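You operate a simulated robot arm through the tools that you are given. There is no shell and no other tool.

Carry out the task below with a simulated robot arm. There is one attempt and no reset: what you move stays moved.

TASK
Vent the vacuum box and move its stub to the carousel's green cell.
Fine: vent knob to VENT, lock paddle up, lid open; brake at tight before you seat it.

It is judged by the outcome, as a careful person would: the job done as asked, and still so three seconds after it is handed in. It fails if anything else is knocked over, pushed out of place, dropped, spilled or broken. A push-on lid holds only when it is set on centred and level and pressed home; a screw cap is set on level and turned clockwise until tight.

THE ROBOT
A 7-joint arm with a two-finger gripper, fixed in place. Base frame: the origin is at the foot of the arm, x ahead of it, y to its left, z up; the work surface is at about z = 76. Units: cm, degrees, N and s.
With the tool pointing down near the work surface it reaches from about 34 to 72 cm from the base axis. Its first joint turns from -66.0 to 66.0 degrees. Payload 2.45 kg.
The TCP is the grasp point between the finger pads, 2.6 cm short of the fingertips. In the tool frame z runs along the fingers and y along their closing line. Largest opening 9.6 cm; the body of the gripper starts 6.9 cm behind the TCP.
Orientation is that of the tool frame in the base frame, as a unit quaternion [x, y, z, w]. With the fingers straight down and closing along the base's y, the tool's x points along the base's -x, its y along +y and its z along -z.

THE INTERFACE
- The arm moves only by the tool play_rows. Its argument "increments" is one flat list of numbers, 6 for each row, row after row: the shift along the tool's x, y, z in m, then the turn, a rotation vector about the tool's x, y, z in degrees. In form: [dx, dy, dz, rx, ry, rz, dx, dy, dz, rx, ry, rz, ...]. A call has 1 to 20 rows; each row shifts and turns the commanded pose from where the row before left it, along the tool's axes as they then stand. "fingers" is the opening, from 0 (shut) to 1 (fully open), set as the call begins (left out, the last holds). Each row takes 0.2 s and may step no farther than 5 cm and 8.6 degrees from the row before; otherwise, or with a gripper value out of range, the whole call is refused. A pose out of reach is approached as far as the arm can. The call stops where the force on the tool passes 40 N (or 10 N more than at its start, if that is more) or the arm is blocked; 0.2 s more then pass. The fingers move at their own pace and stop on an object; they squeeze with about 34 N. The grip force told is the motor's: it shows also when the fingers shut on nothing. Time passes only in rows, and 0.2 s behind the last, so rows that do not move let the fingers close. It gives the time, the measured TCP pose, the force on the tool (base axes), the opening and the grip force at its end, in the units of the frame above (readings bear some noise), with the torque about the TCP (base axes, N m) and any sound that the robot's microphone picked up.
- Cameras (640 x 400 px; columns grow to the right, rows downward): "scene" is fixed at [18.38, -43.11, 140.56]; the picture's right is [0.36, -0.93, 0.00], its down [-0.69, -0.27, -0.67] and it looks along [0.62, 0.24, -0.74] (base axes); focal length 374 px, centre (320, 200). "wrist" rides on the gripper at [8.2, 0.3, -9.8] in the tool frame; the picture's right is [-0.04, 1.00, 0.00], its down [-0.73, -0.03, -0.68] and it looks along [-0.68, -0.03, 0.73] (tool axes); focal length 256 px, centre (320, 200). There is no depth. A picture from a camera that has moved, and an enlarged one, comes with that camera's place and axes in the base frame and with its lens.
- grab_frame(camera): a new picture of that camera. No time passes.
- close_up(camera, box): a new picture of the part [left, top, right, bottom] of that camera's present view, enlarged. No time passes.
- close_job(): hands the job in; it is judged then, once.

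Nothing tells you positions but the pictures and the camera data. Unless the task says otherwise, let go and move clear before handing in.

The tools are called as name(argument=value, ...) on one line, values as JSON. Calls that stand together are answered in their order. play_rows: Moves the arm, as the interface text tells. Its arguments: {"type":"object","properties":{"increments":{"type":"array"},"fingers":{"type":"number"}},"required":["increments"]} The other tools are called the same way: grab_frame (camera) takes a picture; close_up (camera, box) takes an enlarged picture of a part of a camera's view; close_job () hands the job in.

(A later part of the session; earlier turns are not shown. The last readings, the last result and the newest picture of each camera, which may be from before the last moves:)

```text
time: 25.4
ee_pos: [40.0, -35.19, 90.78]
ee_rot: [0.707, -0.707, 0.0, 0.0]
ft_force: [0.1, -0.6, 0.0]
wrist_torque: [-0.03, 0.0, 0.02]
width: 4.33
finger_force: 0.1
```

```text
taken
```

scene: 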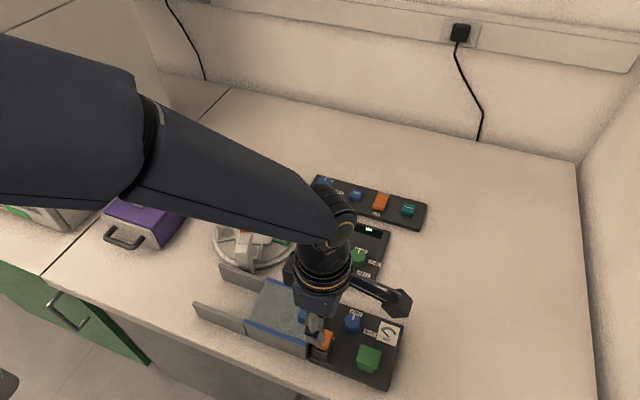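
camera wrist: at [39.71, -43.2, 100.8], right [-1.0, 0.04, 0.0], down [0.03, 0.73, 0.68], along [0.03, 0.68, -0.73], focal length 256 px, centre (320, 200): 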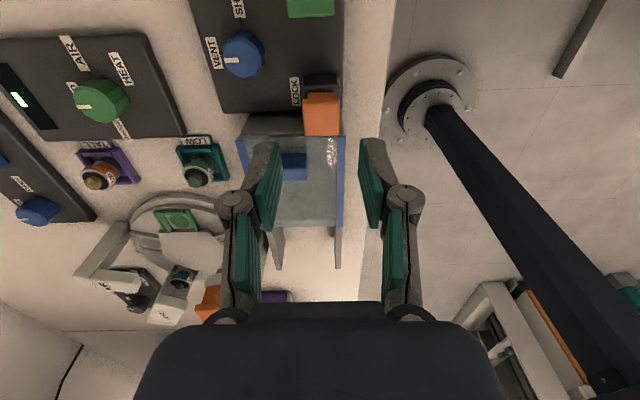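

The lock paddle stayed up. Next I'll line up over the lid's blue tab near (42.6, -31.0), with the fingers closing along y.

play_rows(increments=[-0.021, -0.013, -0.01, 0, 0, 0, -0.021, -0.013, -0.01, 0, 0, 0, 0, 0, 0, 0, 0, 8.2, 0, 0, 0, 0, 0, 8.2, 0, 0, 0, 0, 0, 8.2, 0, 0, 0, 0, 0, 8.2, 0, 0, 0, 0, 0, 8.2, 0, 0, 0, 0, 0, 8.2, 0, 0, 0, 0, 0, 8.2, 0, 0, 0, 0, 0, 8.2, 0, 0, 0, 0, 0, 8.2, 0, 0, 0, 0, 0, 8.2, 0, 0, 0, 0, 0, 8.0, 0, 0, 0, 0, 0, 0], fingers=0.35)

grab_frame(camera="wrist")

close_up(camera="wrist", box=[220, 40, 420, 180])

close_up(camera="scene", box=[240, 270, 400, 390])

```text
time: 28.4
ee_pos: [42.69, -30.97, 92.79]
ee_rot: [0.001, 1.0, 0.0, -0.001]
ft_force: [0.9, 0.1, 0.7]
wrist_torque: [0.01, 0.04, -0.05]
width: 3.34
finger_force: 0.1
```

```text
taken
camera wrist: at [34.55, -30.58, 102.78], right [0.04, 1.0, 0.0], down [0.73, -0.03, 0.68], along [0.68, -0.03, -0.73], focal length 256 px, centre (320, 200)
```

wrist: 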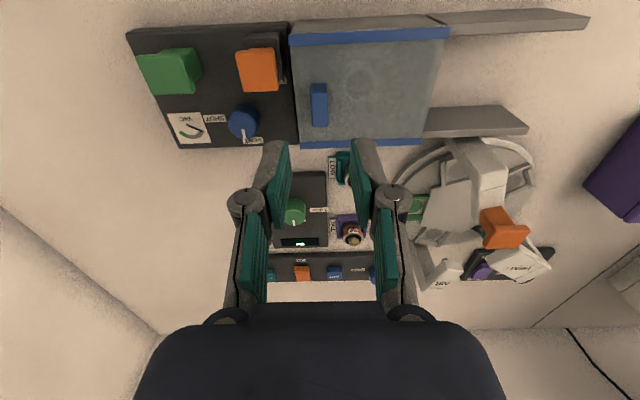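

```text
2.86 times, centred on (320, 110) of wrist
camera zoom: at [34.55, -30.58, 102.78], right [0.04, 1.0, 0.0], down [0.73, -0.03, 0.68], along [0.68, -0.03, -0.73], focal length 731 px, centre (320, 457)
```

zoom: 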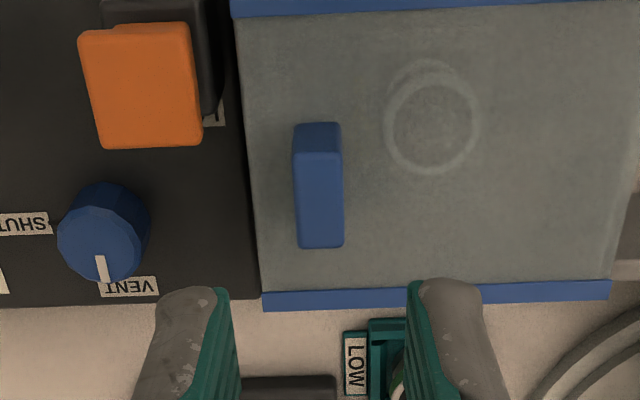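

```text
3.33 times, centred on (320, 330) of scene
camera zoom: at [18.38, -43.11, 140.56], right [0.36, -0.93, 0.0], down [-0.69, -0.27, -0.67], along [0.62, 0.24, -0.74], focal length 1248 px, centre (320, -233)
```

zoom: 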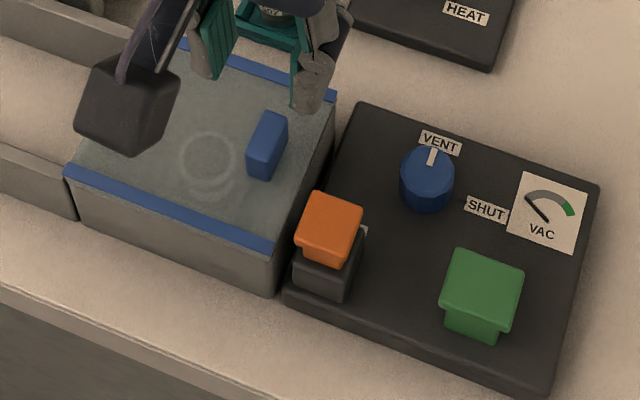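

The paddle is up and the knob reads VENT. The tab's centre is about (42.9, -31.0), so I'll descend over it and grip it.

play_rows(increments=[-0.0015, 0, 0.03, 0, 0, 0, 0, 0, 0.03, 0, 0, 0, 0, 0, 0.017, 0, 0, 0, 0, 0, 0, 0, 0, 0])

close_up(camera="wrist", box=[220, 80, 420, 220])

close_up(camera="scene", box=[240, 270, 400, 390])

```text
time: 29.4
ee_pos: [42.8, -30.88, 85.23]
ee_rot: [0.0, 1.0, 0.0, 0.0]
ft_force: [0.8, 0.4, 0.4]
wrist_torque: [0.0, 0.04, 0.03]
width: 3.35
finger_force: 0.1
```

```text
2.86 times, centred on (320, 150) of wrist
camera zoom: at [34.67, -30.5, 95.13], right [0.04, 1.0, 0.0], down [0.73, -0.03, 0.68], along [0.68, -0.03, -0.73], focal length 731 px, centre (320, 343)
```

zoom: 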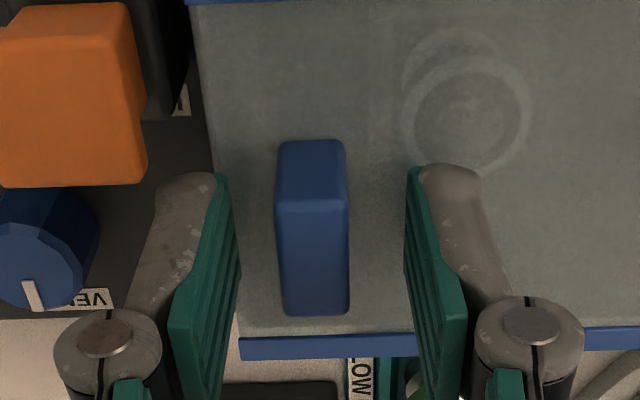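

```text
3.33 times, centred on (320, 330) of scene
camera zoom: at [18.38, -43.11, 140.56], right [0.36, -0.93, 0.0], down [-0.69, -0.27, -0.67], along [0.62, 0.24, -0.74], focal length 1248 px, centre (320, -233)
```

zoom: 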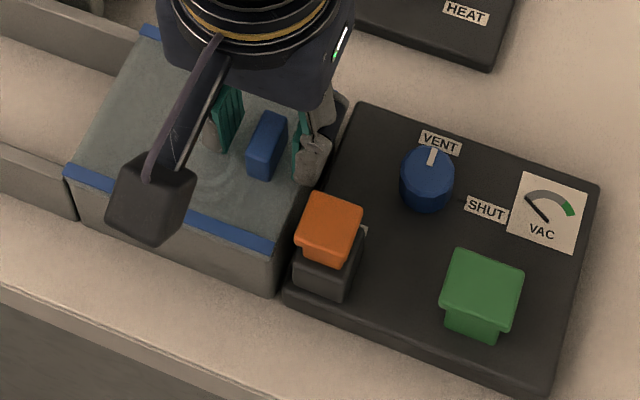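

play_rows(increments=[0, 0, 0.003, 0, 0, 0, 0, 0, 0, 0, 0, 0])

play_rows(increments=[0, 0, 0, 0, 0, 0, 0, 0, 0, 0, 0, 0, 0, 0, 0, 0, 0, 0, 0, 0, 0, 0, 0, 0], fingers=0.05)

close_up(camera="wrist", box=[220, 80, 420, 220])

```text
time: 30.0
ee_pos: [43.03, -30.87, 84.89]
ee_rot: [0.0, 1.0, 0.0, 0.0]
ft_force: [0.4, 0.0, -0.6]
wrist_torque: [-0.01, -0.01, 0.04]
width: 3.33
finger_force: 0.0
```

```text
time: 31.0
ee_pos: [42.83, -30.85, 84.88]
ee_rot: [0.0, 1.0, 0.0, -0.001]
ft_force: [1.3, -1.7, -2.7]
wrist_torque: [-0.08, -0.13, 0.01]
width: 1.26
finger_force: 39.3
```

```text
2.86 times, centred on (320, 150) of wrist
camera zoom: at [34.73, -30.53, 94.81], right [0.04, 1.0, 0.0], down [0.73, -0.03, 0.68], along [0.68, -0.03, -0.73], focal length 731 px, centre (320, 343)
```

zoom: 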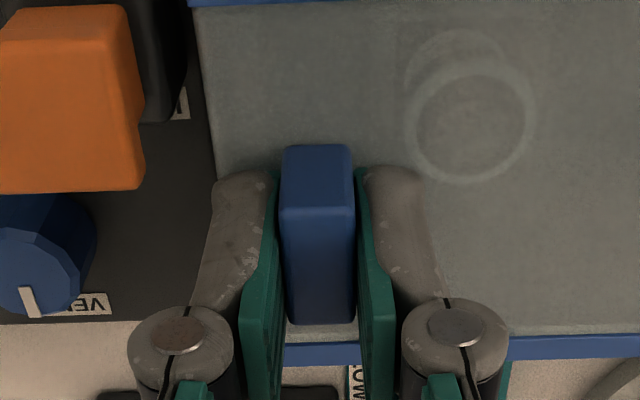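

Tab gripped at 1.26 cm. I'll slide the lid towards +y along its rails, slowly at first, while watching the force.

play_rows(increments=[0, 0.004, 0, 0, 0, 0, 0, 0.004, 0, 0, 0, 0, 0, 0.004, 0, 0, 0, 0, 0, 0.004, 0, 0, 0, 0, 0, 0.004, 0, 0, 0, 0, 0, 0, 0, 0, 0, 0])

close_up(camera="scene", box=[190, 250, 350, 370])

```text
time: 32.4
ee_pos: [42.87, -29.09, 84.96]
ee_rot: [0.001, 1.0, 0.0, 0.001]
ft_force: [7.1, -0.3, 10.9]
wrist_torque: [0.0, 0.05, 0.0]
width: 1.29
finger_force: 39.7
```

```text
3.33 times, centred on (270, 310) of scene
camera zoom: at [18.38, -43.1, 140.56], right [0.36, -0.93, 0.0], down [-0.69, -0.27, -0.67], along [0.62, 0.24, -0.74], focal length 1248 px, centre (487, -167)
```

zoom: 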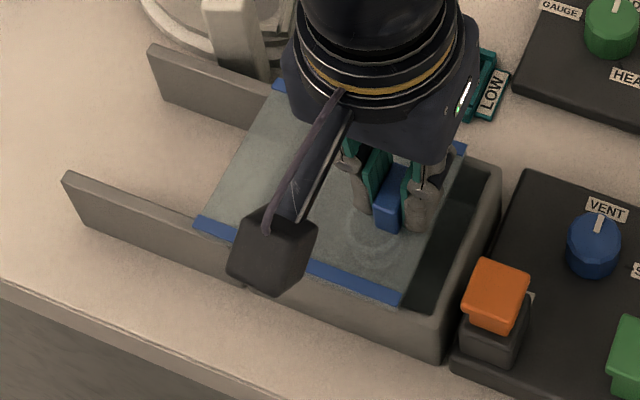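

The lid slides freely, so I'll continue.

play_rows(increments=[0, 0.007, 0, 0, 0, 0, 0, 0.007, 0, 0, 0, 0, 0, 0.007, 0, 0, 0, 0, 0, 0.007, 0, 0, 0, 0, 0, 0.007, 0, 0, 0, 0, 0, 0.007, 0, 0, 0, 0, 0, 0.007, 0, 0, 0, 0, 0, 0, 0, 0, 0, 0])

close_up(camera="scene", box=[190, 250, 350, 370])

grab_frame(camera="wrist")

```text
time: 34.2
ee_pos: [42.95, -24.13, 84.82]
ee_rot: [0.0, 1.0, 0.0, 0.0]
ft_force: [2.4, -0.4, 15.4]
wrist_torque: [-0.03, 0.28, 0.03]
width: 1.25
finger_force: 39.5
```

```text
3.33 times, centred on (270, 310) of scene
camera zoom: at [18.37, -43.1, 140.56], right [0.36, -0.93, 0.0], down [-0.69, -0.27, -0.67], along [0.62, 0.24, -0.74], focal length 1248 px, centre (487, -167)
```

zoom: 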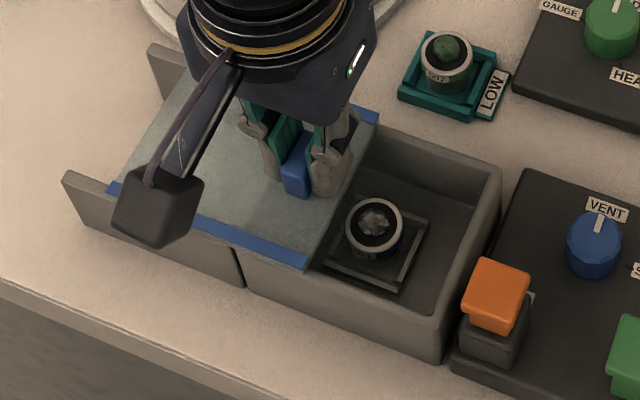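

```text
taken
camera wrist: at [34.72, -23.63, 94.79], right [0.04, 1.0, 0.0], down [0.73, -0.03, 0.68], along [0.68, -0.03, -0.73], focal length 256 px, centre (320, 200)
```

wrist: 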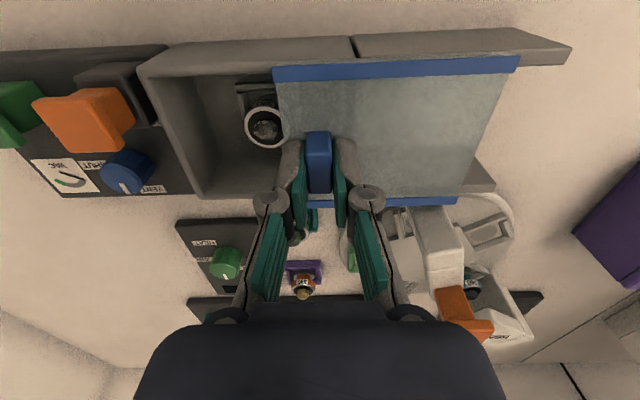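

The stub is now visible in the middle of the box. I'll keep opening until the lid reaches its end stop.

play_rows(increments=[0, 0.005, -0.001, 0, 0, 0, 0, 0.005, 0, 0, 0, 0, 0, 0.005, 0, 0, 0, 0, 0, 0.004, 0, 0, 0, 0, 0, 0, 0, 0, 0, 0])

close_up(camera="scene", box=[190, 250, 350, 370])

grab_frame(camera="wrist")

```text
time: 35.4
ee_pos: [42.82, -22.08, 84.99]
ee_rot: [0.0, 1.0, 0.001, -0.001]
ft_force: [6.8, -0.6, -15.8]
wrist_torque: [0.02, 0.45, -0.04]
width: 1.29
finger_force: 39.2
```

```text
3.33 times, centred on (270, 310) of scene
camera zoom: at [18.42, -43.12, 140.55], right [0.36, -0.93, 0.0], down [-0.69, -0.27, -0.67], along [0.62, 0.24, -0.74], focal length 1248 px, centre (487, -167)
```

zoom: 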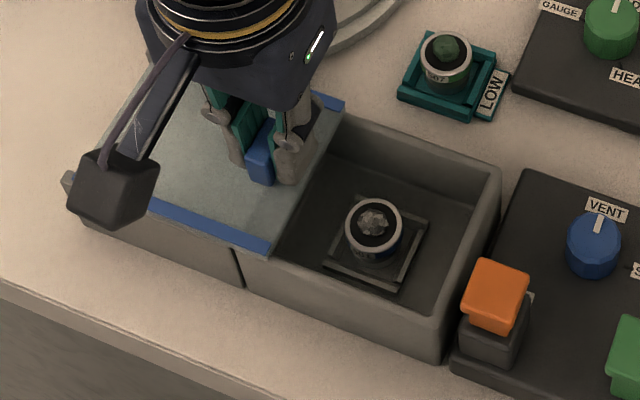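

```text
taken
camera wrist: at [34.75, -21.69, 94.81], right [0.04, 1.0, 0.0], down [0.73, -0.03, 0.68], along [0.68, -0.03, -0.74], focal length 256 px, centre (320, 200)
```

wrist: 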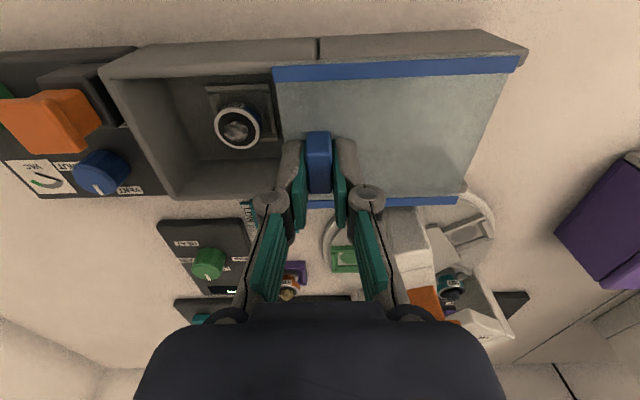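

play_rows(increments=[0, 0.003, 0.0005, 0, 0, 0, 0, 0.003, 0, 0, 0, 0, 0, 0, 0, 0, 0, 0])

close_up(camera="wrist", box=[80, 20, 540, 220])

close_up(camera="scene", box=[190, 250, 350, 370])

```text
time: 36.2
ee_pos: [42.81, -21.52, 84.86]
ee_rot: [0.0, 1.0, -0.001, 0.0]
ft_force: [4.9, 0.4, -15.0]
wrist_torque: [-0.02, 0.23, -0.01]
width: 1.3
finger_force: 39.9
```

```text
1.39 times, centred on (310, 120) of wrist
camera zoom: at [34.73, -21.14, 94.8], right [0.04, 1.0, 0.0], down [0.73, -0.03, 0.68], along [0.68, -0.03, -0.73], focal length 356 px, centre (334, 311)
```

zoom: 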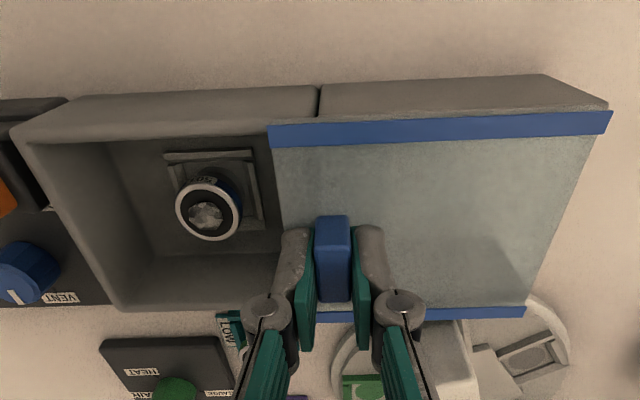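

```text
3.33 times, centred on (270, 310) of scene
camera zoom: at [18.42, -43.12, 140.55], right [0.36, -0.93, 0.0], down [-0.69, -0.27, -0.67], along [0.62, 0.24, -0.74], focal length 1248 px, centre (487, -167)
```

zoom: 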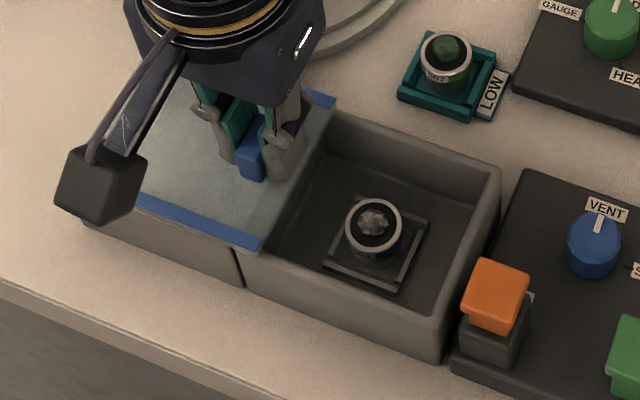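

play_rows(increments=[0, 0.002, 0, 0, 0, 0, 0, 0.002, 0, 0, 0, 0, 0, 0, 0, 0, 0, 0])

close_up(camera="wrist", box=[80, 20, 540, 220])

```text
time: 37.0
ee_pos: [42.83, -21.18, 84.88]
ee_rot: [0.001, 1.0, 0.0, 0.0]
ft_force: [1.0, -1.1, -15.1]
wrist_torque: [-0.02, -0.74, -0.01]
width: 1.28
finger_force: 39.2
```

```text
1.39 times, centred on (310, 120) of wrist
camera zoom: at [34.73, -20.82, 94.81], right [0.04, 1.0, 0.0], down [0.73, -0.03, 0.68], along [0.68, -0.03, -0.73], focal length 356 px, centre (334, 311)
```

zoom: 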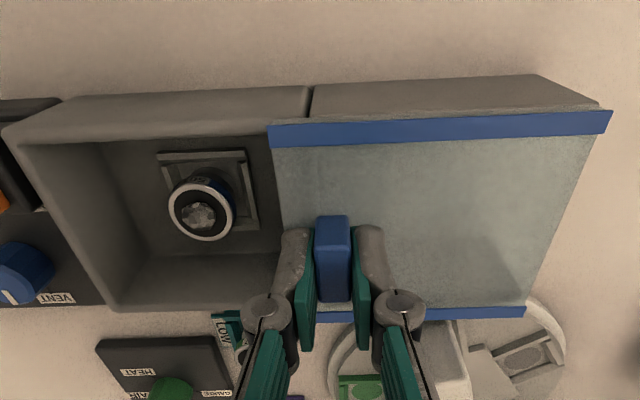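

play_rows(increments=[0, 0.002, 0.0005, 0, 0, 0, 0, 0.002, 0, 0, 0, 0, 0, 0.002, 0, 0, 0, 0, 0, 0, 0, 0, 0, 0])

close_up(camera="wrist", box=[80, 20, 540, 220])

```text
time: 37.9
ee_pos: [42.82, -21.18, 84.82]
ee_rot: [0.002, 1.0, -0.004, 0.003]
ft_force: [3.2, -5.8, -10.1]
wrist_torque: [-0.14, 0.25, 0.3]
width: 1.28
finger_force: 38.9
stopped in row 4: the force on the tool passed its limit at 41 N (the readings are from after the stop); the commanded pose is now the measured one
```

```text
1.39 times, centred on (310, 120) of wrist
camera zoom: at [34.68, -20.67, 94.78], right [0.04, 1.0, -0.01], down [0.73, -0.03, 0.68], along [0.68, -0.04, -0.73], focal length 356 px, centre (334, 311)
```

zoom: 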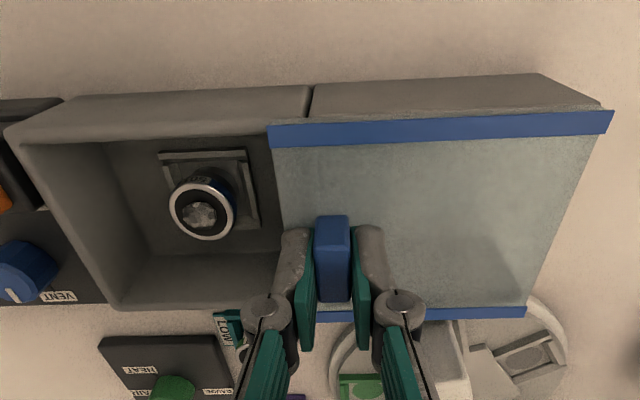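

The lid hit its end stop, so it is fully open. I'll release the tab and rise.

play_rows(increments=[0, 0, 0, 0, 0, 0, 0, 0, 0, 0, 0, 0, 0, 0, 0, 0, 0, 0, 0, 0, -0.03, 0, 0, 0, 0, 0, -0.04, 0, 0, 0, 0, 0, -0.04, 0, 0, 0, 0, 0, 0, 0, 0, 0], fingers=0.35)

grab_frame(camera="wrist")

grab_frame(camera="scene")

```text
time: 39.5
ee_pos: [42.76, -20.94, 95.84]
ee_rot: [0.001, 1.0, -0.003, 0.001]
ft_force: [-0.7, 0.9, 0.4]
wrist_torque: [0.0, 0.0, -0.01]
width: 3.38
finger_force: 0.1
```

```text
taken
camera wrist: at [34.61, -20.45, 105.68], right [0.04, 1.0, -0.01], down [0.73, -0.03, 0.68], along [0.68, -0.04, -0.73], focal length 256 px, centre (320, 200)
```

wrist: 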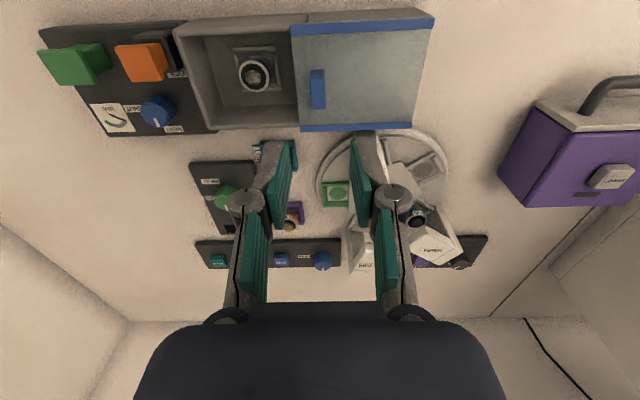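

```text
taken
```

scene: 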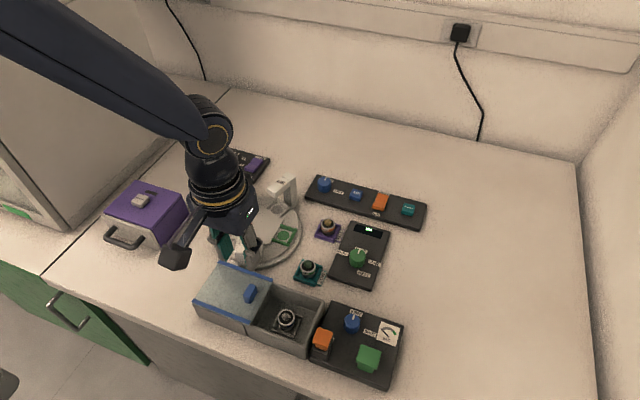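

The lid is open and the stub sits in the box. Next is the carousel brake: I'll move high over the carousel towards the brake panel and look at the rocker.

play_rows(increments=[-0.032, 0.028, -0.008, 0, 0, 0, -0.032, 0.028, -0.008, 0, 0, 0, -0.032, 0.028, -0.008, 0, 0, 0, -0.032, 0.028, -0.008, 0, 0, 0, -0.032, 0.028, -0.008, 0, 0, 0, -0.032, 0.028, -0.008, 0, 0, 0, 0, 0, 0, 0, 0, 0], fingers=0.0)

grab_frame(camera="wrist")

grab_frame(camera="scene")

```text
time: 41.1
ee_pos: [62.25, -4.09, 100.62]
ee_rot: [0.002, 1.0, -0.003, 0.001]
ft_force: [0.2, -0.1, -0.5]
wrist_torque: [0.01, -0.03, -0.01]
width: 0.0
finger_force: 28.6
```

```text
taken
camera wrist: at [54.06, -3.57, 110.5], right [0.04, 1.0, -0.01], down [0.73, -0.03, 0.68], along [0.68, -0.04, -0.73], focal length 256 px, centre (320, 200)
```

wrist: 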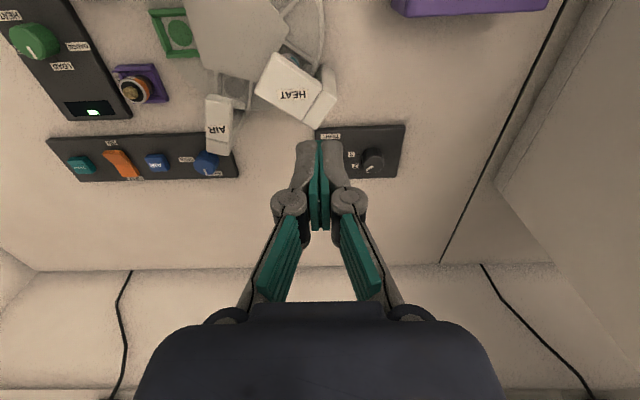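

```text
taken
```

scene: 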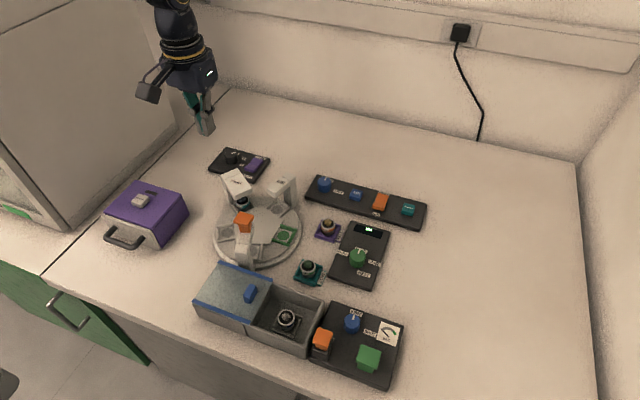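

The closed fingers hide the rocker, so I'll open them for a view between them.

play_rows(increments=[0, 0, 0, 0, 0, 0, 0, 0, 0, 0, 0, 0, 0, 0, 0, 0, 0, 0], fingers=0.6)

close_up(camera="wrist", box=[200, 40, 420, 200])

close_up(camera="scene", box=[205, 140, 275, 190])

close_up(camera="scene", box=[200, 150, 310, 280])

```text
time: 41.9
ee_pos: [62.04, -4.07, 100.5]
ee_rot: [0.001, 1.0, -0.004, 0.003]
ft_force: [0.2, 0.4, -0.3]
wrist_torque: [0.01, -0.01, -0.02]
width: 5.76
finger_force: 0.1
```

```text
2.50 times, centred on (310, 120) of wrist
camera zoom: at [54.04, -3.62, 110.5], right [0.04, 1.0, -0.01], down [0.73, -0.03, 0.68], along [0.68, -0.04, -0.73], focal length 640 px, centre (345, 400)
```

zoom: 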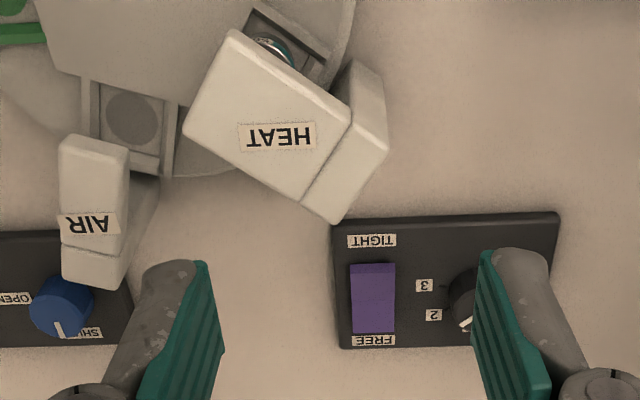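

```text
8.00 times, centred on (240, 165) of scene
camera zoom: at [18.38, -43.11, 140.56], right [0.36, -0.93, 0.0], down [-0.69, -0.27, -0.67], along [0.62, 0.24, -0.74], focal length 2995 px, centre (960, 480)
```

zoom: 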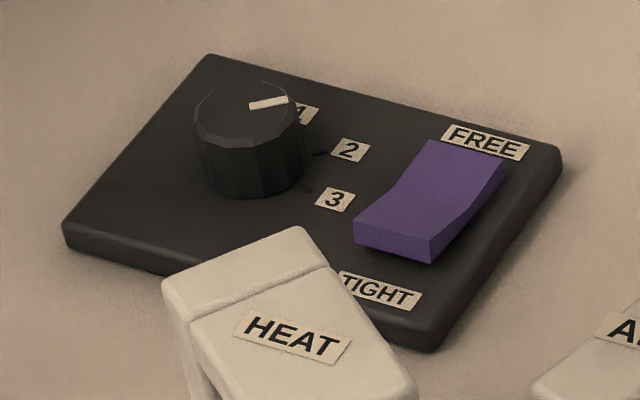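

```text
3.08 times, centred on (255, 215) of scene
camera zoom: at [18.38, -43.11, 140.56], right [0.36, -0.93, 0.0], down [-0.69, -0.27, -0.67], along [0.62, 0.24, -0.74], focal length 1152 px, centre (520, 154)
```

zoom: 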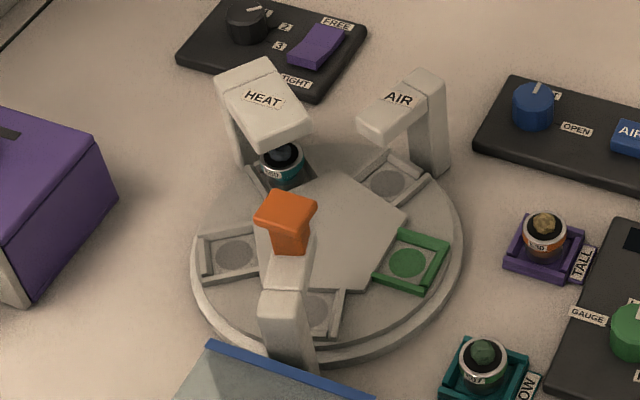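

The rocker's TIGHT end is at about (74, -3.3, 78.3), just past the vertical reach limit. I plan to turn the gripper +90° so the fingers open along x and press with the outer finger, which puts the wrist camera on the free +y side. I'll test that rotation in the air.

play_rows(increments=[0, 0, 0, 0, 0, 8.2, 0, 0, 0, 0, 0, 8.2, 0, 0, 0, 0, 0, 8.2, 0, 0, 0, 0, 0, 8.2, 0, 0, 0, 0, 0, 8.2, 0, 0, 0, 0, 0, 8.2, 0, 0, 0, 0, 0, 8.2, 0, 0, 0, 0, 0, 8.2, 0, 0, 0, 0, 0, 8.2, 0, 0, 0, 0, 0, 8.2, 0, 0, 0, 0, 0, 8.0, 0, 0, 0, 0, 0, 0], fingers=0.58)

grab_frame(camera="wrist")

grab_frame(camera="scene")

```text
time: 44.5
ee_pos: [62.03, -4.22, 100.68]
ee_rot: [0.709, 0.705, -0.002, 0.004]
ft_force: [0.0, 0.0, 0.6]
wrist_torque: [0.0, 0.04, -0.02]
width: 5.58
finger_force: 0.1
```

```text
taken
camera wrist: at [62.43, 4.04, 110.54], right [1.0, -0.05, 0.0], down [-0.04, -0.73, 0.68], along [-0.03, -0.68, -0.73], focal length 256 px, centre (320, 200)
```

wrist: 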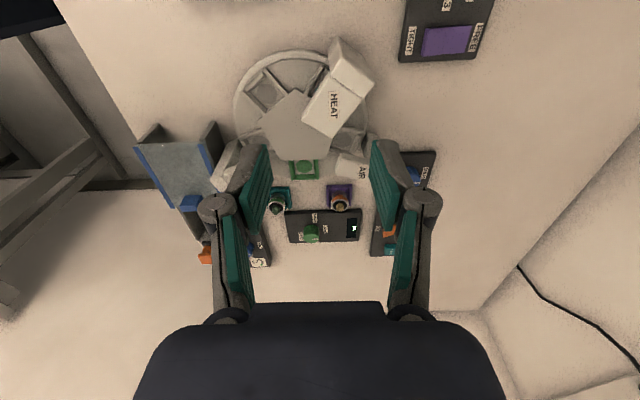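

```text
taken
```

scene: 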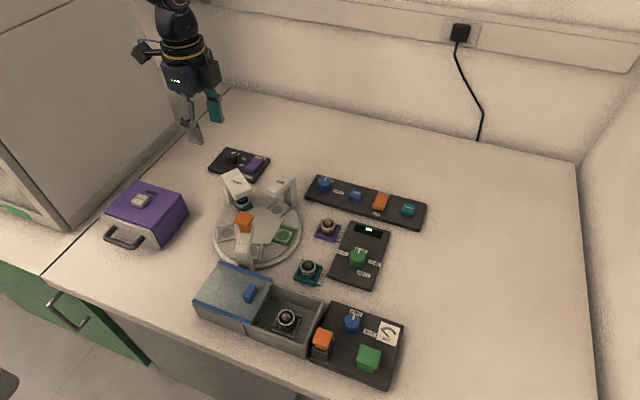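

The +90° orientation works. I'll move over the brake panel with the outer finger above the TIGHT end, and check before pressing.

play_rows(increments=[0.003, 0.031, 0.01, 0.16, 0.48, -0.3, 0.003, 0.031, 0.02, 0, 0, 0, 0.003, 0.0305, 0.02, 0, 0, 0, 0, 0, 0.03, 0, 0, 0, 0, 0, 0, 0, 0, 0], fingers=0.58)

grab_frame(camera="wrist")

close_up(camera="scene", box=[180, 100, 310, 210])

```text
time: 45.7
ee_pos: [71.24, -3.28, 92.67]
ee_rot: [0.706, 0.708, 0.0, 0.001]
ft_force: [0.1, -0.3, 0.2]
wrist_torque: [0.0, -0.01, 0.0]
width: 5.58
finger_force: 0.1
```

```text
taken
camera wrist: at [71.62, 4.83, 102.61], right [1.0, -0.04, 0.0], down [-0.03, -0.73, 0.68], along [-0.03, -0.68, -0.73], focal length 256 px, centre (320, 200)
```

wrist: 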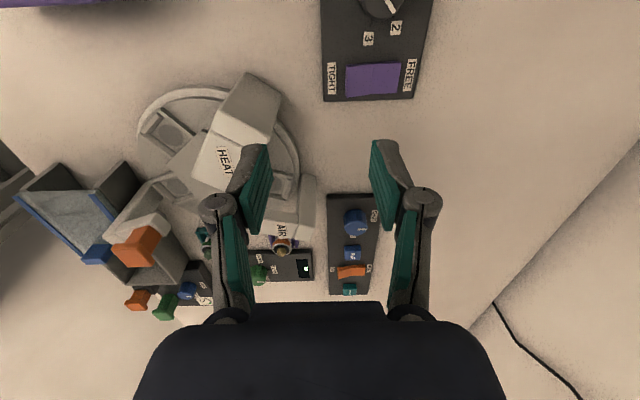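

```text
3.64 times, centred on (245, 155) of scene
camera zoom: at [18.38, -43.11, 140.56], right [0.36, -0.93, 0.0], down [-0.69, -0.27, -0.67], along [0.62, 0.24, -0.74], focal length 1361 px, centre (593, 364)
```

zoom: 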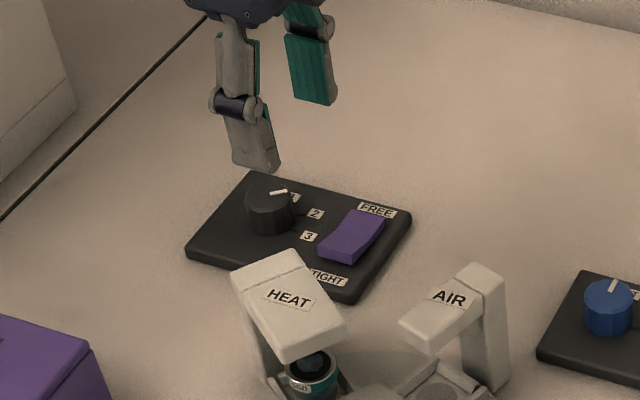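

close_up(camera="wrist", box=[180, 50, 440, 220])

close_up(camera="scene", box=[220, 150, 300, 220])

```text
2.35 times, centred on (310, 135) of wrist
camera zoom: at [71.62, 4.83, 102.61], right [1.0, -0.04, 0.0], down [-0.03, -0.73, 0.68], along [-0.03, -0.68, -0.73], focal length 602 px, centre (344, 353)
```

zoom: 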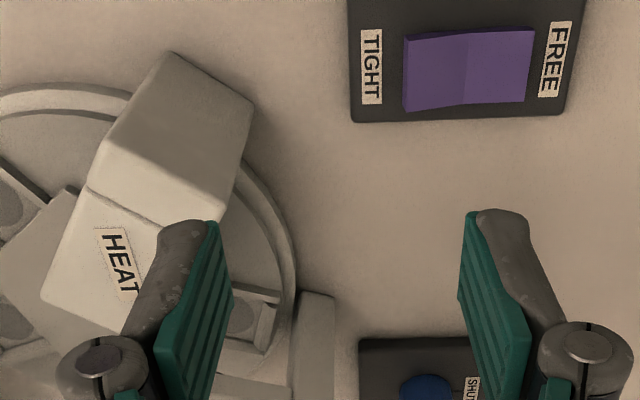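

```text
5.71 times, centred on (260, 185) of scene
camera zoom: at [18.38, -43.11, 140.56], right [0.36, -0.93, 0.0], down [-0.69, -0.27, -0.67], along [0.62, 0.24, -0.74], focal length 2139 px, centre (663, 286)
```

zoom: 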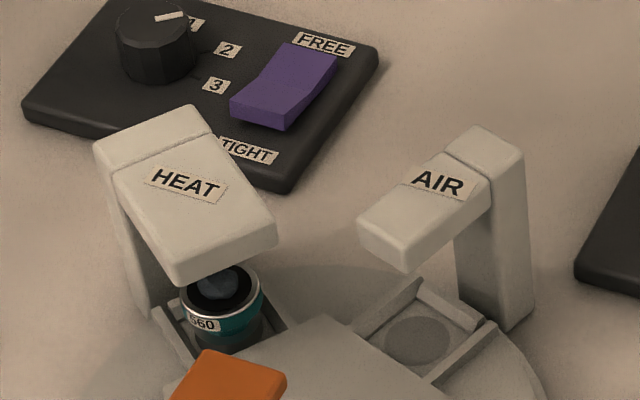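

I'll use a narrower opening so the inner finger and knuckles stay well clear of the HEAT post. Then I'll shift over the TIGHT end and descend to just above the rocker.

play_rows(increments=[0.004, 0.0076, 0, 0, 0, 0, 0, 0, 0.02, 0, 0, 0, 0, 0, 0.03, 0, 0, 0, 0, 0, 0.025, 0, 0, 0, 0, 0, 0, 0, 0, 0], fingers=0.375)

grab_frame(camera="wrist")

close_up(camera="scene", box=[190, 120, 300, 210])

```text
time: 46.9
ee_pos: [71.97, -3.0, 85.11]
ee_rot: [0.707, 0.707, 0.001, 0.001]
ft_force: [-0.1, -0.5, -0.5]
wrist_torque: [-0.02, -0.01, 0.01]
width: 3.59
finger_force: 0.1
```

```text
taken
camera wrist: at [72.25, 5.21, 95.09], right [1.0, -0.04, 0.0], down [-0.03, -0.73, 0.68], along [-0.03, -0.68, -0.73], focal length 256 px, centre (320, 200)
```

wrist: 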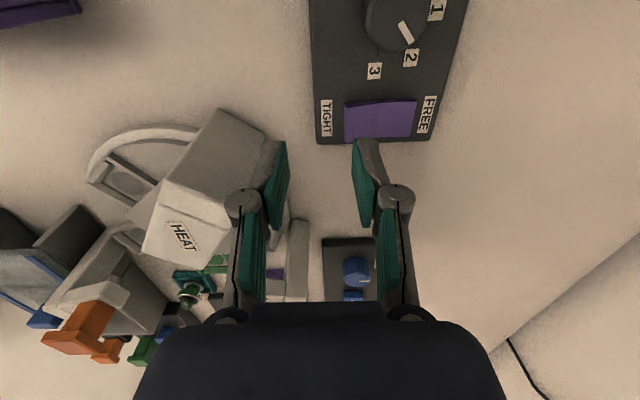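

```text
4.44 times, centred on (245, 165) of scene
camera zoom: at [18.38, -43.11, 140.56], right [0.36, -0.93, 0.0], down [-0.69, -0.27, -0.67], along [0.62, 0.24, -0.74], focal length 1664 px, centre (653, 356)
```

zoom: 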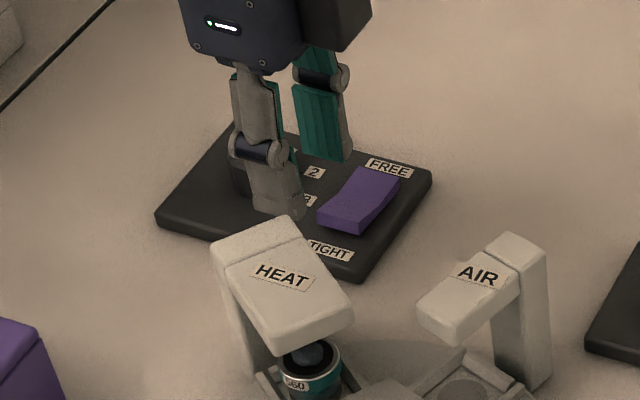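

The outer finger lines up with the TIGHT end (x of about 73.8–74.8). I'll lower in small steps and press.

play_rows(increments=[0, 0, 0.02, 0, 0, 0, 0, 0, 0.014, 0, 0, 0, 0, 0, 0, 0, 0, 0])

close_up(camera="wrist", box=[200, 60, 460, 220])

close_up(camera="scene", box=[190, 120, 300, 210])

```text
time: 47.7
ee_pos: [71.99, -2.93, 81.8]
ee_rot: [0.707, 0.707, 0.001, 0.0]
ft_force: [-0.2, -0.5, 0.3]
wrist_torque: [0.01, 0.0, 0.01]
width: 3.61
finger_force: 0.0
```

```text
2.46 times, centred on (330, 140) of wrist
camera zoom: at [72.31, 5.26, 91.77], right [1.0, -0.04, 0.0], down [-0.03, -0.73, 0.68], along [-0.03, -0.68, -0.73], focal length 630 px, centre (295, 348)
```

zoom: 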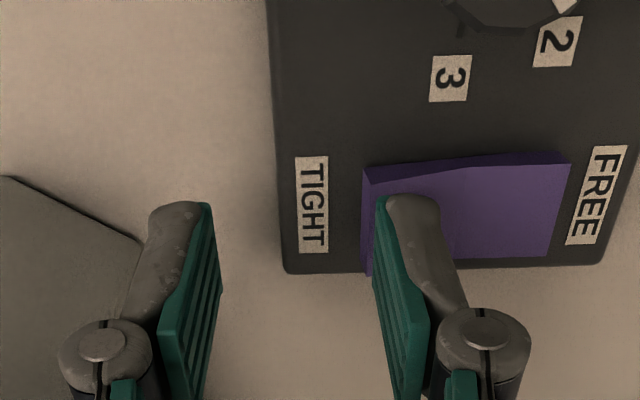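

```text
4.44 times, centred on (245, 165) of scene
camera zoom: at [18.38, -43.11, 140.56], right [0.36, -0.93, 0.0], down [-0.69, -0.27, -0.67], along [0.62, 0.24, -0.74], focal length 1664 px, centre (653, 356)
```

zoom: 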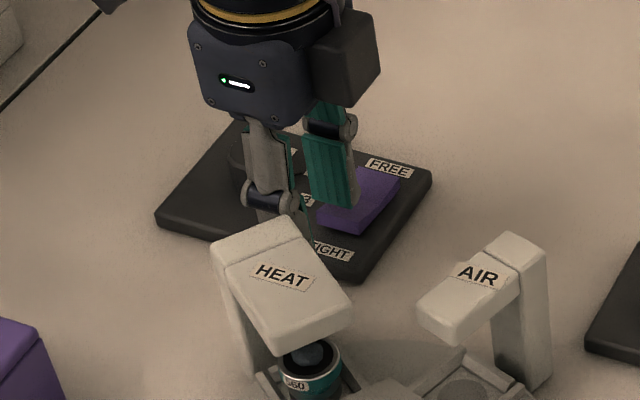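

play_rows(increments=[0, 0, 0.004, 0, 0, 0, 0, 0, 0.003, 0, 0, 0, 0, 0, 0, 0, 0, 0])

play_rows(increments=[0, 0, 0.003, 0, 0, 0, 0, 0, 0, 0, 0, 0])

close_up(camera="wrist", box=[200, 60, 460, 220])

```text
time: 48.5
ee_pos: [71.99, -2.88, 81.11]
ee_rot: [0.706, 0.708, 0.0, 0.0]
ft_force: [0.9, 0.8, -0.1]
wrist_torque: [0.03, 0.01, 0.0]
width: 3.6
finger_force: 0.1
```

```text
time: 49.1
ee_pos: [72.05, -2.92, 80.89]
ee_rot: [0.706, 0.708, -0.001, 0.0]
ft_force: [0.2, 0.3, 0.3]
wrist_torque: [-0.01, -0.02, 0.0]
width: 3.64
finger_force: 0.1
```

```text
2.46 times, centred on (330, 140) of wrist
camera zoom: at [72.36, 5.26, 90.76], right [1.0, -0.04, 0.0], down [-0.03, -0.73, 0.68], along [-0.03, -0.68, -0.73], focal length 630 px, centre (295, 348)
```

zoom: 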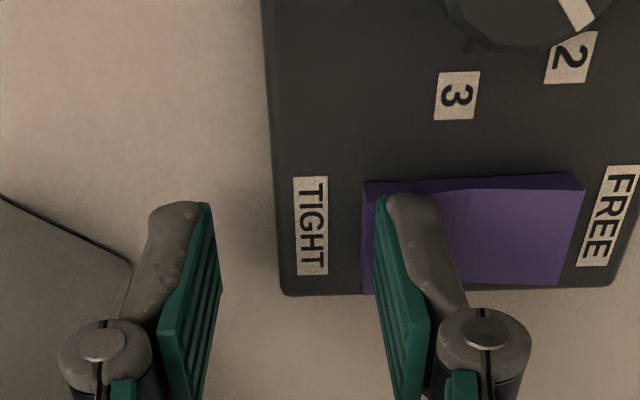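

No contact yet, so I'll keep pressing in 2 mm steps.

play_rows(increments=[0, 0, 0.002, 0, 0, 0, 0, 0, 0.002, 0, 0, 0, 0, 0, 0, 0, 0, 0])

play_rows(increments=[0, 0, 0.002, 0, 0, 0, 0, 0, 0, 0, 0, 0])

play_rows(increments=[0, 0, 0.002, 0, 0, 0, 0, 0, 0, 0, 0, 0])

close_up(camera="wrist", box=[200, 60, 460, 220])

```text
time: 49.9
ee_pos: [71.99, -2.81, 80.47]
ee_rot: [0.707, 0.708, 0.001, 0.001]
ft_force: [-0.7, 0.4, 4.3]
wrist_torque: [0.03, -0.12, 0.02]
width: 3.61
finger_force: 0.1
```

```text
time: 50.5
ee_pos: [72.05, -2.84, 80.38]
ee_rot: [0.707, 0.707, 0.002, 0.002]
ft_force: [1.9, 1.0, 14.2]
wrist_torque: [0.03, -0.39, -0.01]
width: 4.01
finger_force: 2.7
```

```text
time: 51.1
ee_pos: [72.12, -2.91, 80.17]
ee_rot: [0.706, 0.708, 0.002, 0.002]
ft_force: [7.5, -0.8, 20.1]
wrist_torque: [-0.04, -0.68, 0.02]
width: 4.57
finger_force: 5.9
```

```text
2.46 times, centred on (330, 140) of wrist
camera zoom: at [72.45, 5.31, 90.12], right [1.0, -0.04, 0.01], down [-0.03, -0.73, 0.68], along [-0.02, -0.68, -0.73], focal length 630 px, centre (295, 348)
```

zoom: 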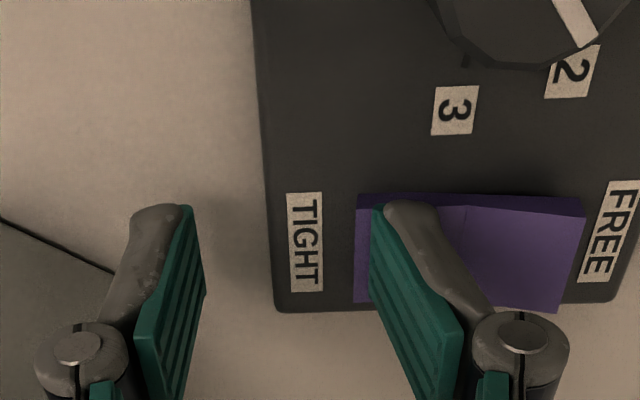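

The single finger is being pushed open by the sloped rocker. I'll back off, close the fingers, and press with the closed pair, tilted about 12° outward for reach.

play_rows(increments=[0, 0, -0.02, 0, 0, 0, 0, 0, -0.03, 0, 0, 0, 0, 0, 0, 0, 0, 0, 0, 0, 0, 0, 0, 0], fingers=0.0)

close_up(camera="scene", box=[190, 120, 300, 210])

close_up(camera="wrist", box=[200, 60, 460, 220])

```text
time: 52.1
ee_pos: [72.05, -2.79, 84.89]
ee_rot: [0.706, 0.708, 0.0, 0.0]
ft_force: [0.3, -0.7, -0.1]
wrist_torque: [0.0, 0.01, -0.01]
width: 0.01
finger_force: 28.8
```

```text
4.44 times, centred on (245, 165) of scene
camera zoom: at [18.38, -43.11, 140.56], right [0.36, -0.93, 0.0], down [-0.69, -0.27, -0.67], along [0.62, 0.24, -0.74], focal length 1664 px, centre (653, 356)
```

zoom: 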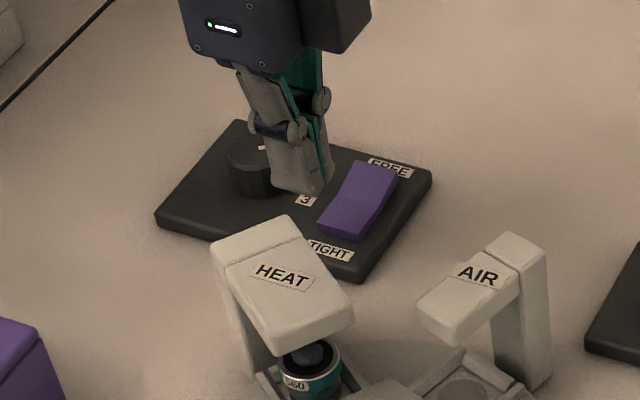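

```text
2.46 times, centred on (330, 140) of wrist
camera zoom: at [72.41, 5.37, 94.83], right [1.0, -0.04, 0.0], down [-0.03, -0.73, 0.68], along [-0.03, -0.68, -0.73], focal length 630 px, centre (295, 348)
```

zoom: 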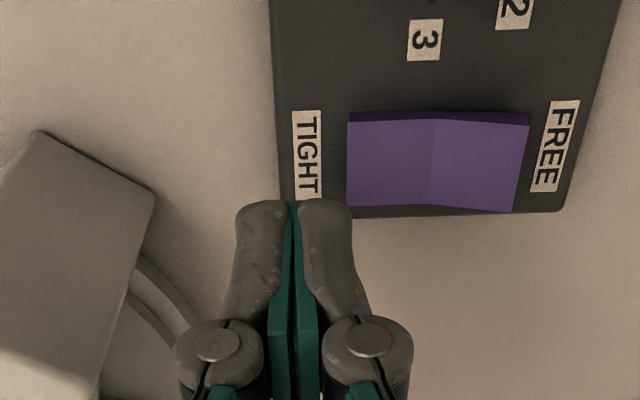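

The rocker looks changed: the FREE end now hides part of its label. I'll zoom in to check its state.

close_up(camera="scene", box=[235, 145, 275, 185])

close_up(camera="wrist", box=[310, 80, 440, 160])

```text
10.00 times, centred on (255, 165) of scene
camera zoom: at [18.38, -43.11, 140.56], right [0.36, -0.93, 0.0], down [-0.69, -0.27, -0.67], along [0.62, 0.24, -0.74], focal length 3743 px, centre (970, 550)
```

zoom: 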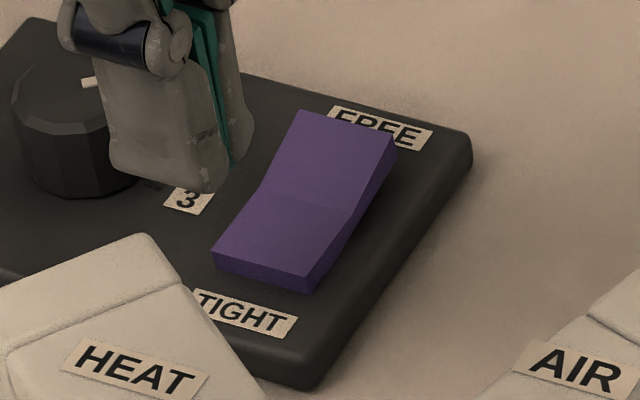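

```text
4.92 times, centred on (375, 120) of wrist
camera zoom: at [72.41, 5.37, 94.83], right [1.0, -0.04, 0.0], down [-0.03, -0.73, 0.68], along [-0.03, -0.68, -0.73], focal length 1260 px, centre (49, 594)
```

zoom: 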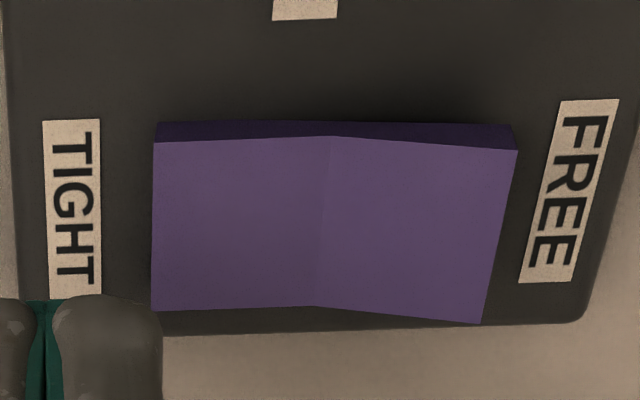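

The rocker has flipped: the TIGHT half now lies flat at about 77.8 and the FREE end is raised to about 78.4. So the brake is at TIGHT. I'll rise, turn the wrist back, and head to the vacuum box.

play_rows(increments=[0, 0, -0.05, 0, 0, 0, 0, 0, -0.05, 0, 0, 0, 0, 0, -0.05, 0, 0, 0, 0, 0, 0, 0, 0, -8.2, 0, 0, 0, 0, 0, -8.2, 0, 0, 0, 0, 0, -8.2, 0, 0, 0, 0, 0, -8.2, 0, 0, 0, 0, 0, -8.2, 0, 0, 0, 0, 0, -8.2, 0, 0, 0, 0, 0, -8.2, 0, 0, 0, 0, 0, -8.2, 0, 0, 0, 0, 0, -8.2, 0, 0, 0, 0, 0, -8.2, 0, 0, 0, 0, 0, -8.0, 0, 0, 0, 0, 0, 0], fingers=0.5)

close_up(camera="scene", box=[200, 140, 310, 280])

grab_frame(camera="wrist")

```text
time: 55.3
ee_pos: [72.02, -2.92, 100.02]
ee_rot: [-0.001, 1.0, 0.001, 0.001]
ft_force: [-0.4, -0.2, 0.2]
wrist_torque: [0.02, -0.03, -0.01]
width: 4.81
finger_force: 0.0
```

```text
2.86 times, centred on (255, 210) of scene
camera zoom: at [18.38, -43.11, 140.56], right [0.36, -0.93, 0.0], down [-0.69, -0.27, -0.67], along [0.62, 0.24, -0.74], focal length 1070 px, centre (506, 171)
```

zoom: 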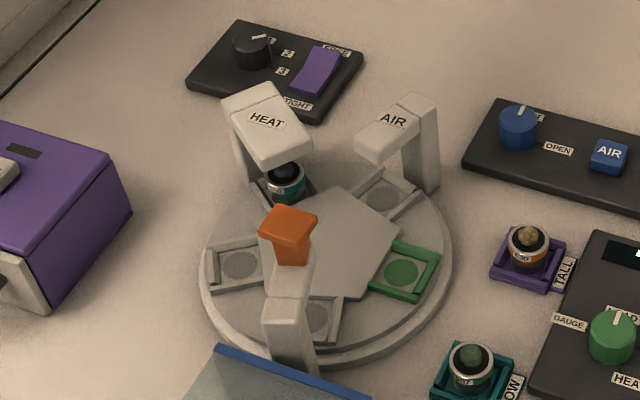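

```text
taken
camera wrist: at [63.89, -2.59, 109.92], right [0.04, 1.0, 0.0], down [0.73, -0.03, 0.68], along [0.68, -0.02, -0.73], focal length 256 px, centre (320, 200)
```

wrist: 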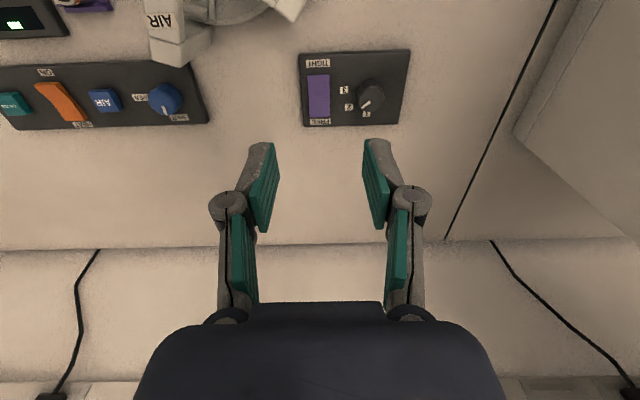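

The brake is TIGHT and the carousel knob is untouched. On the way to the box I'll stop for a close look at the green cell.

play_rows(increments=[0.032, -0.0342, 0, 0, 0, 0, 0.032, -0.0342, 0, 0, 0, 0, 0.032, -0.0342, 0, 0, 0, 0, 0.032, -0.0342, 0.01, 0, 0, 0, 0.032, -0.0342, 0.01, 0, 0, 0, 0, 0, 0, 0, 0, 0], fingers=0.5)

close_up(camera="wrist", box=[220, 20, 440, 180])

grab_frame(camera="wrist")

close_up(camera="scene", box=[250, 210, 330, 270])

```text
time: 56.7
ee_pos: [55.82, -19.85, 97.86]
ee_rot: [-0.001, 1.0, 0.0, 0.002]
ft_force: [-0.4, 0.0, 0.7]
wrist_torque: [0.01, 0.03, 0.0]
width: 4.81
finger_force: 0.1
```

```text
2.50 times, centred on (330, 100) of wrist
camera zoom: at [47.79, -19.48, 107.87], right [0.04, 1.0, 0.0], down [0.73, -0.03, 0.68], along [0.68, -0.03, -0.73], focal length 640 px, centre (295, 450)
```

zoom: 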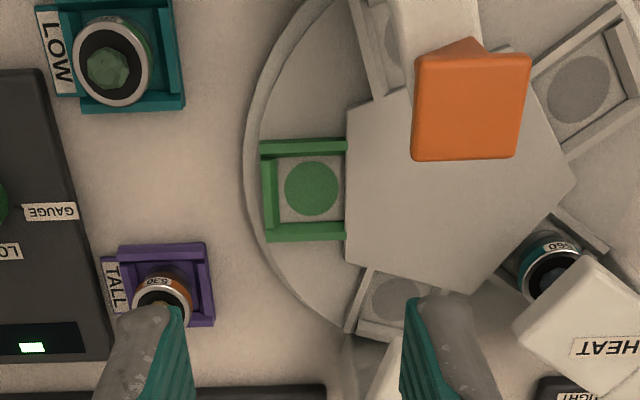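

```text
taken
camera wrist: at [47.79, -19.48, 107.87], right [0.04, 1.0, 0.0], down [0.73, -0.03, 0.68], along [0.68, -0.03, -0.73], focal length 256 px, centre (320, 200)
```

wrist: 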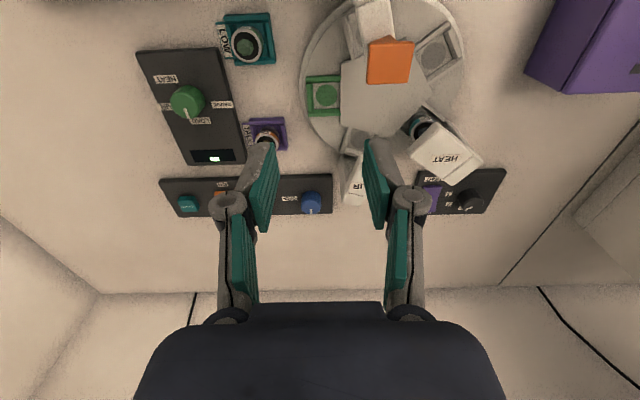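

```text
6.67 times, centred on (290, 240) of scene
camera zoom: at [18.38, -43.11, 140.56], right [0.36, -0.93, 0.0], down [-0.69, -0.27, -0.67], along [0.62, 0.24, -0.74], focal length 2496 px, centre (520, -67)
```

zoom: 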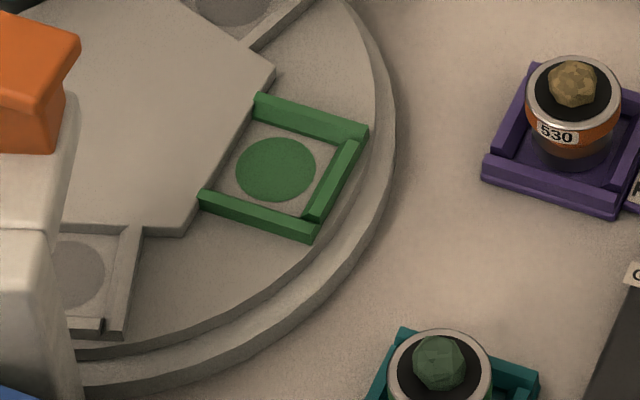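

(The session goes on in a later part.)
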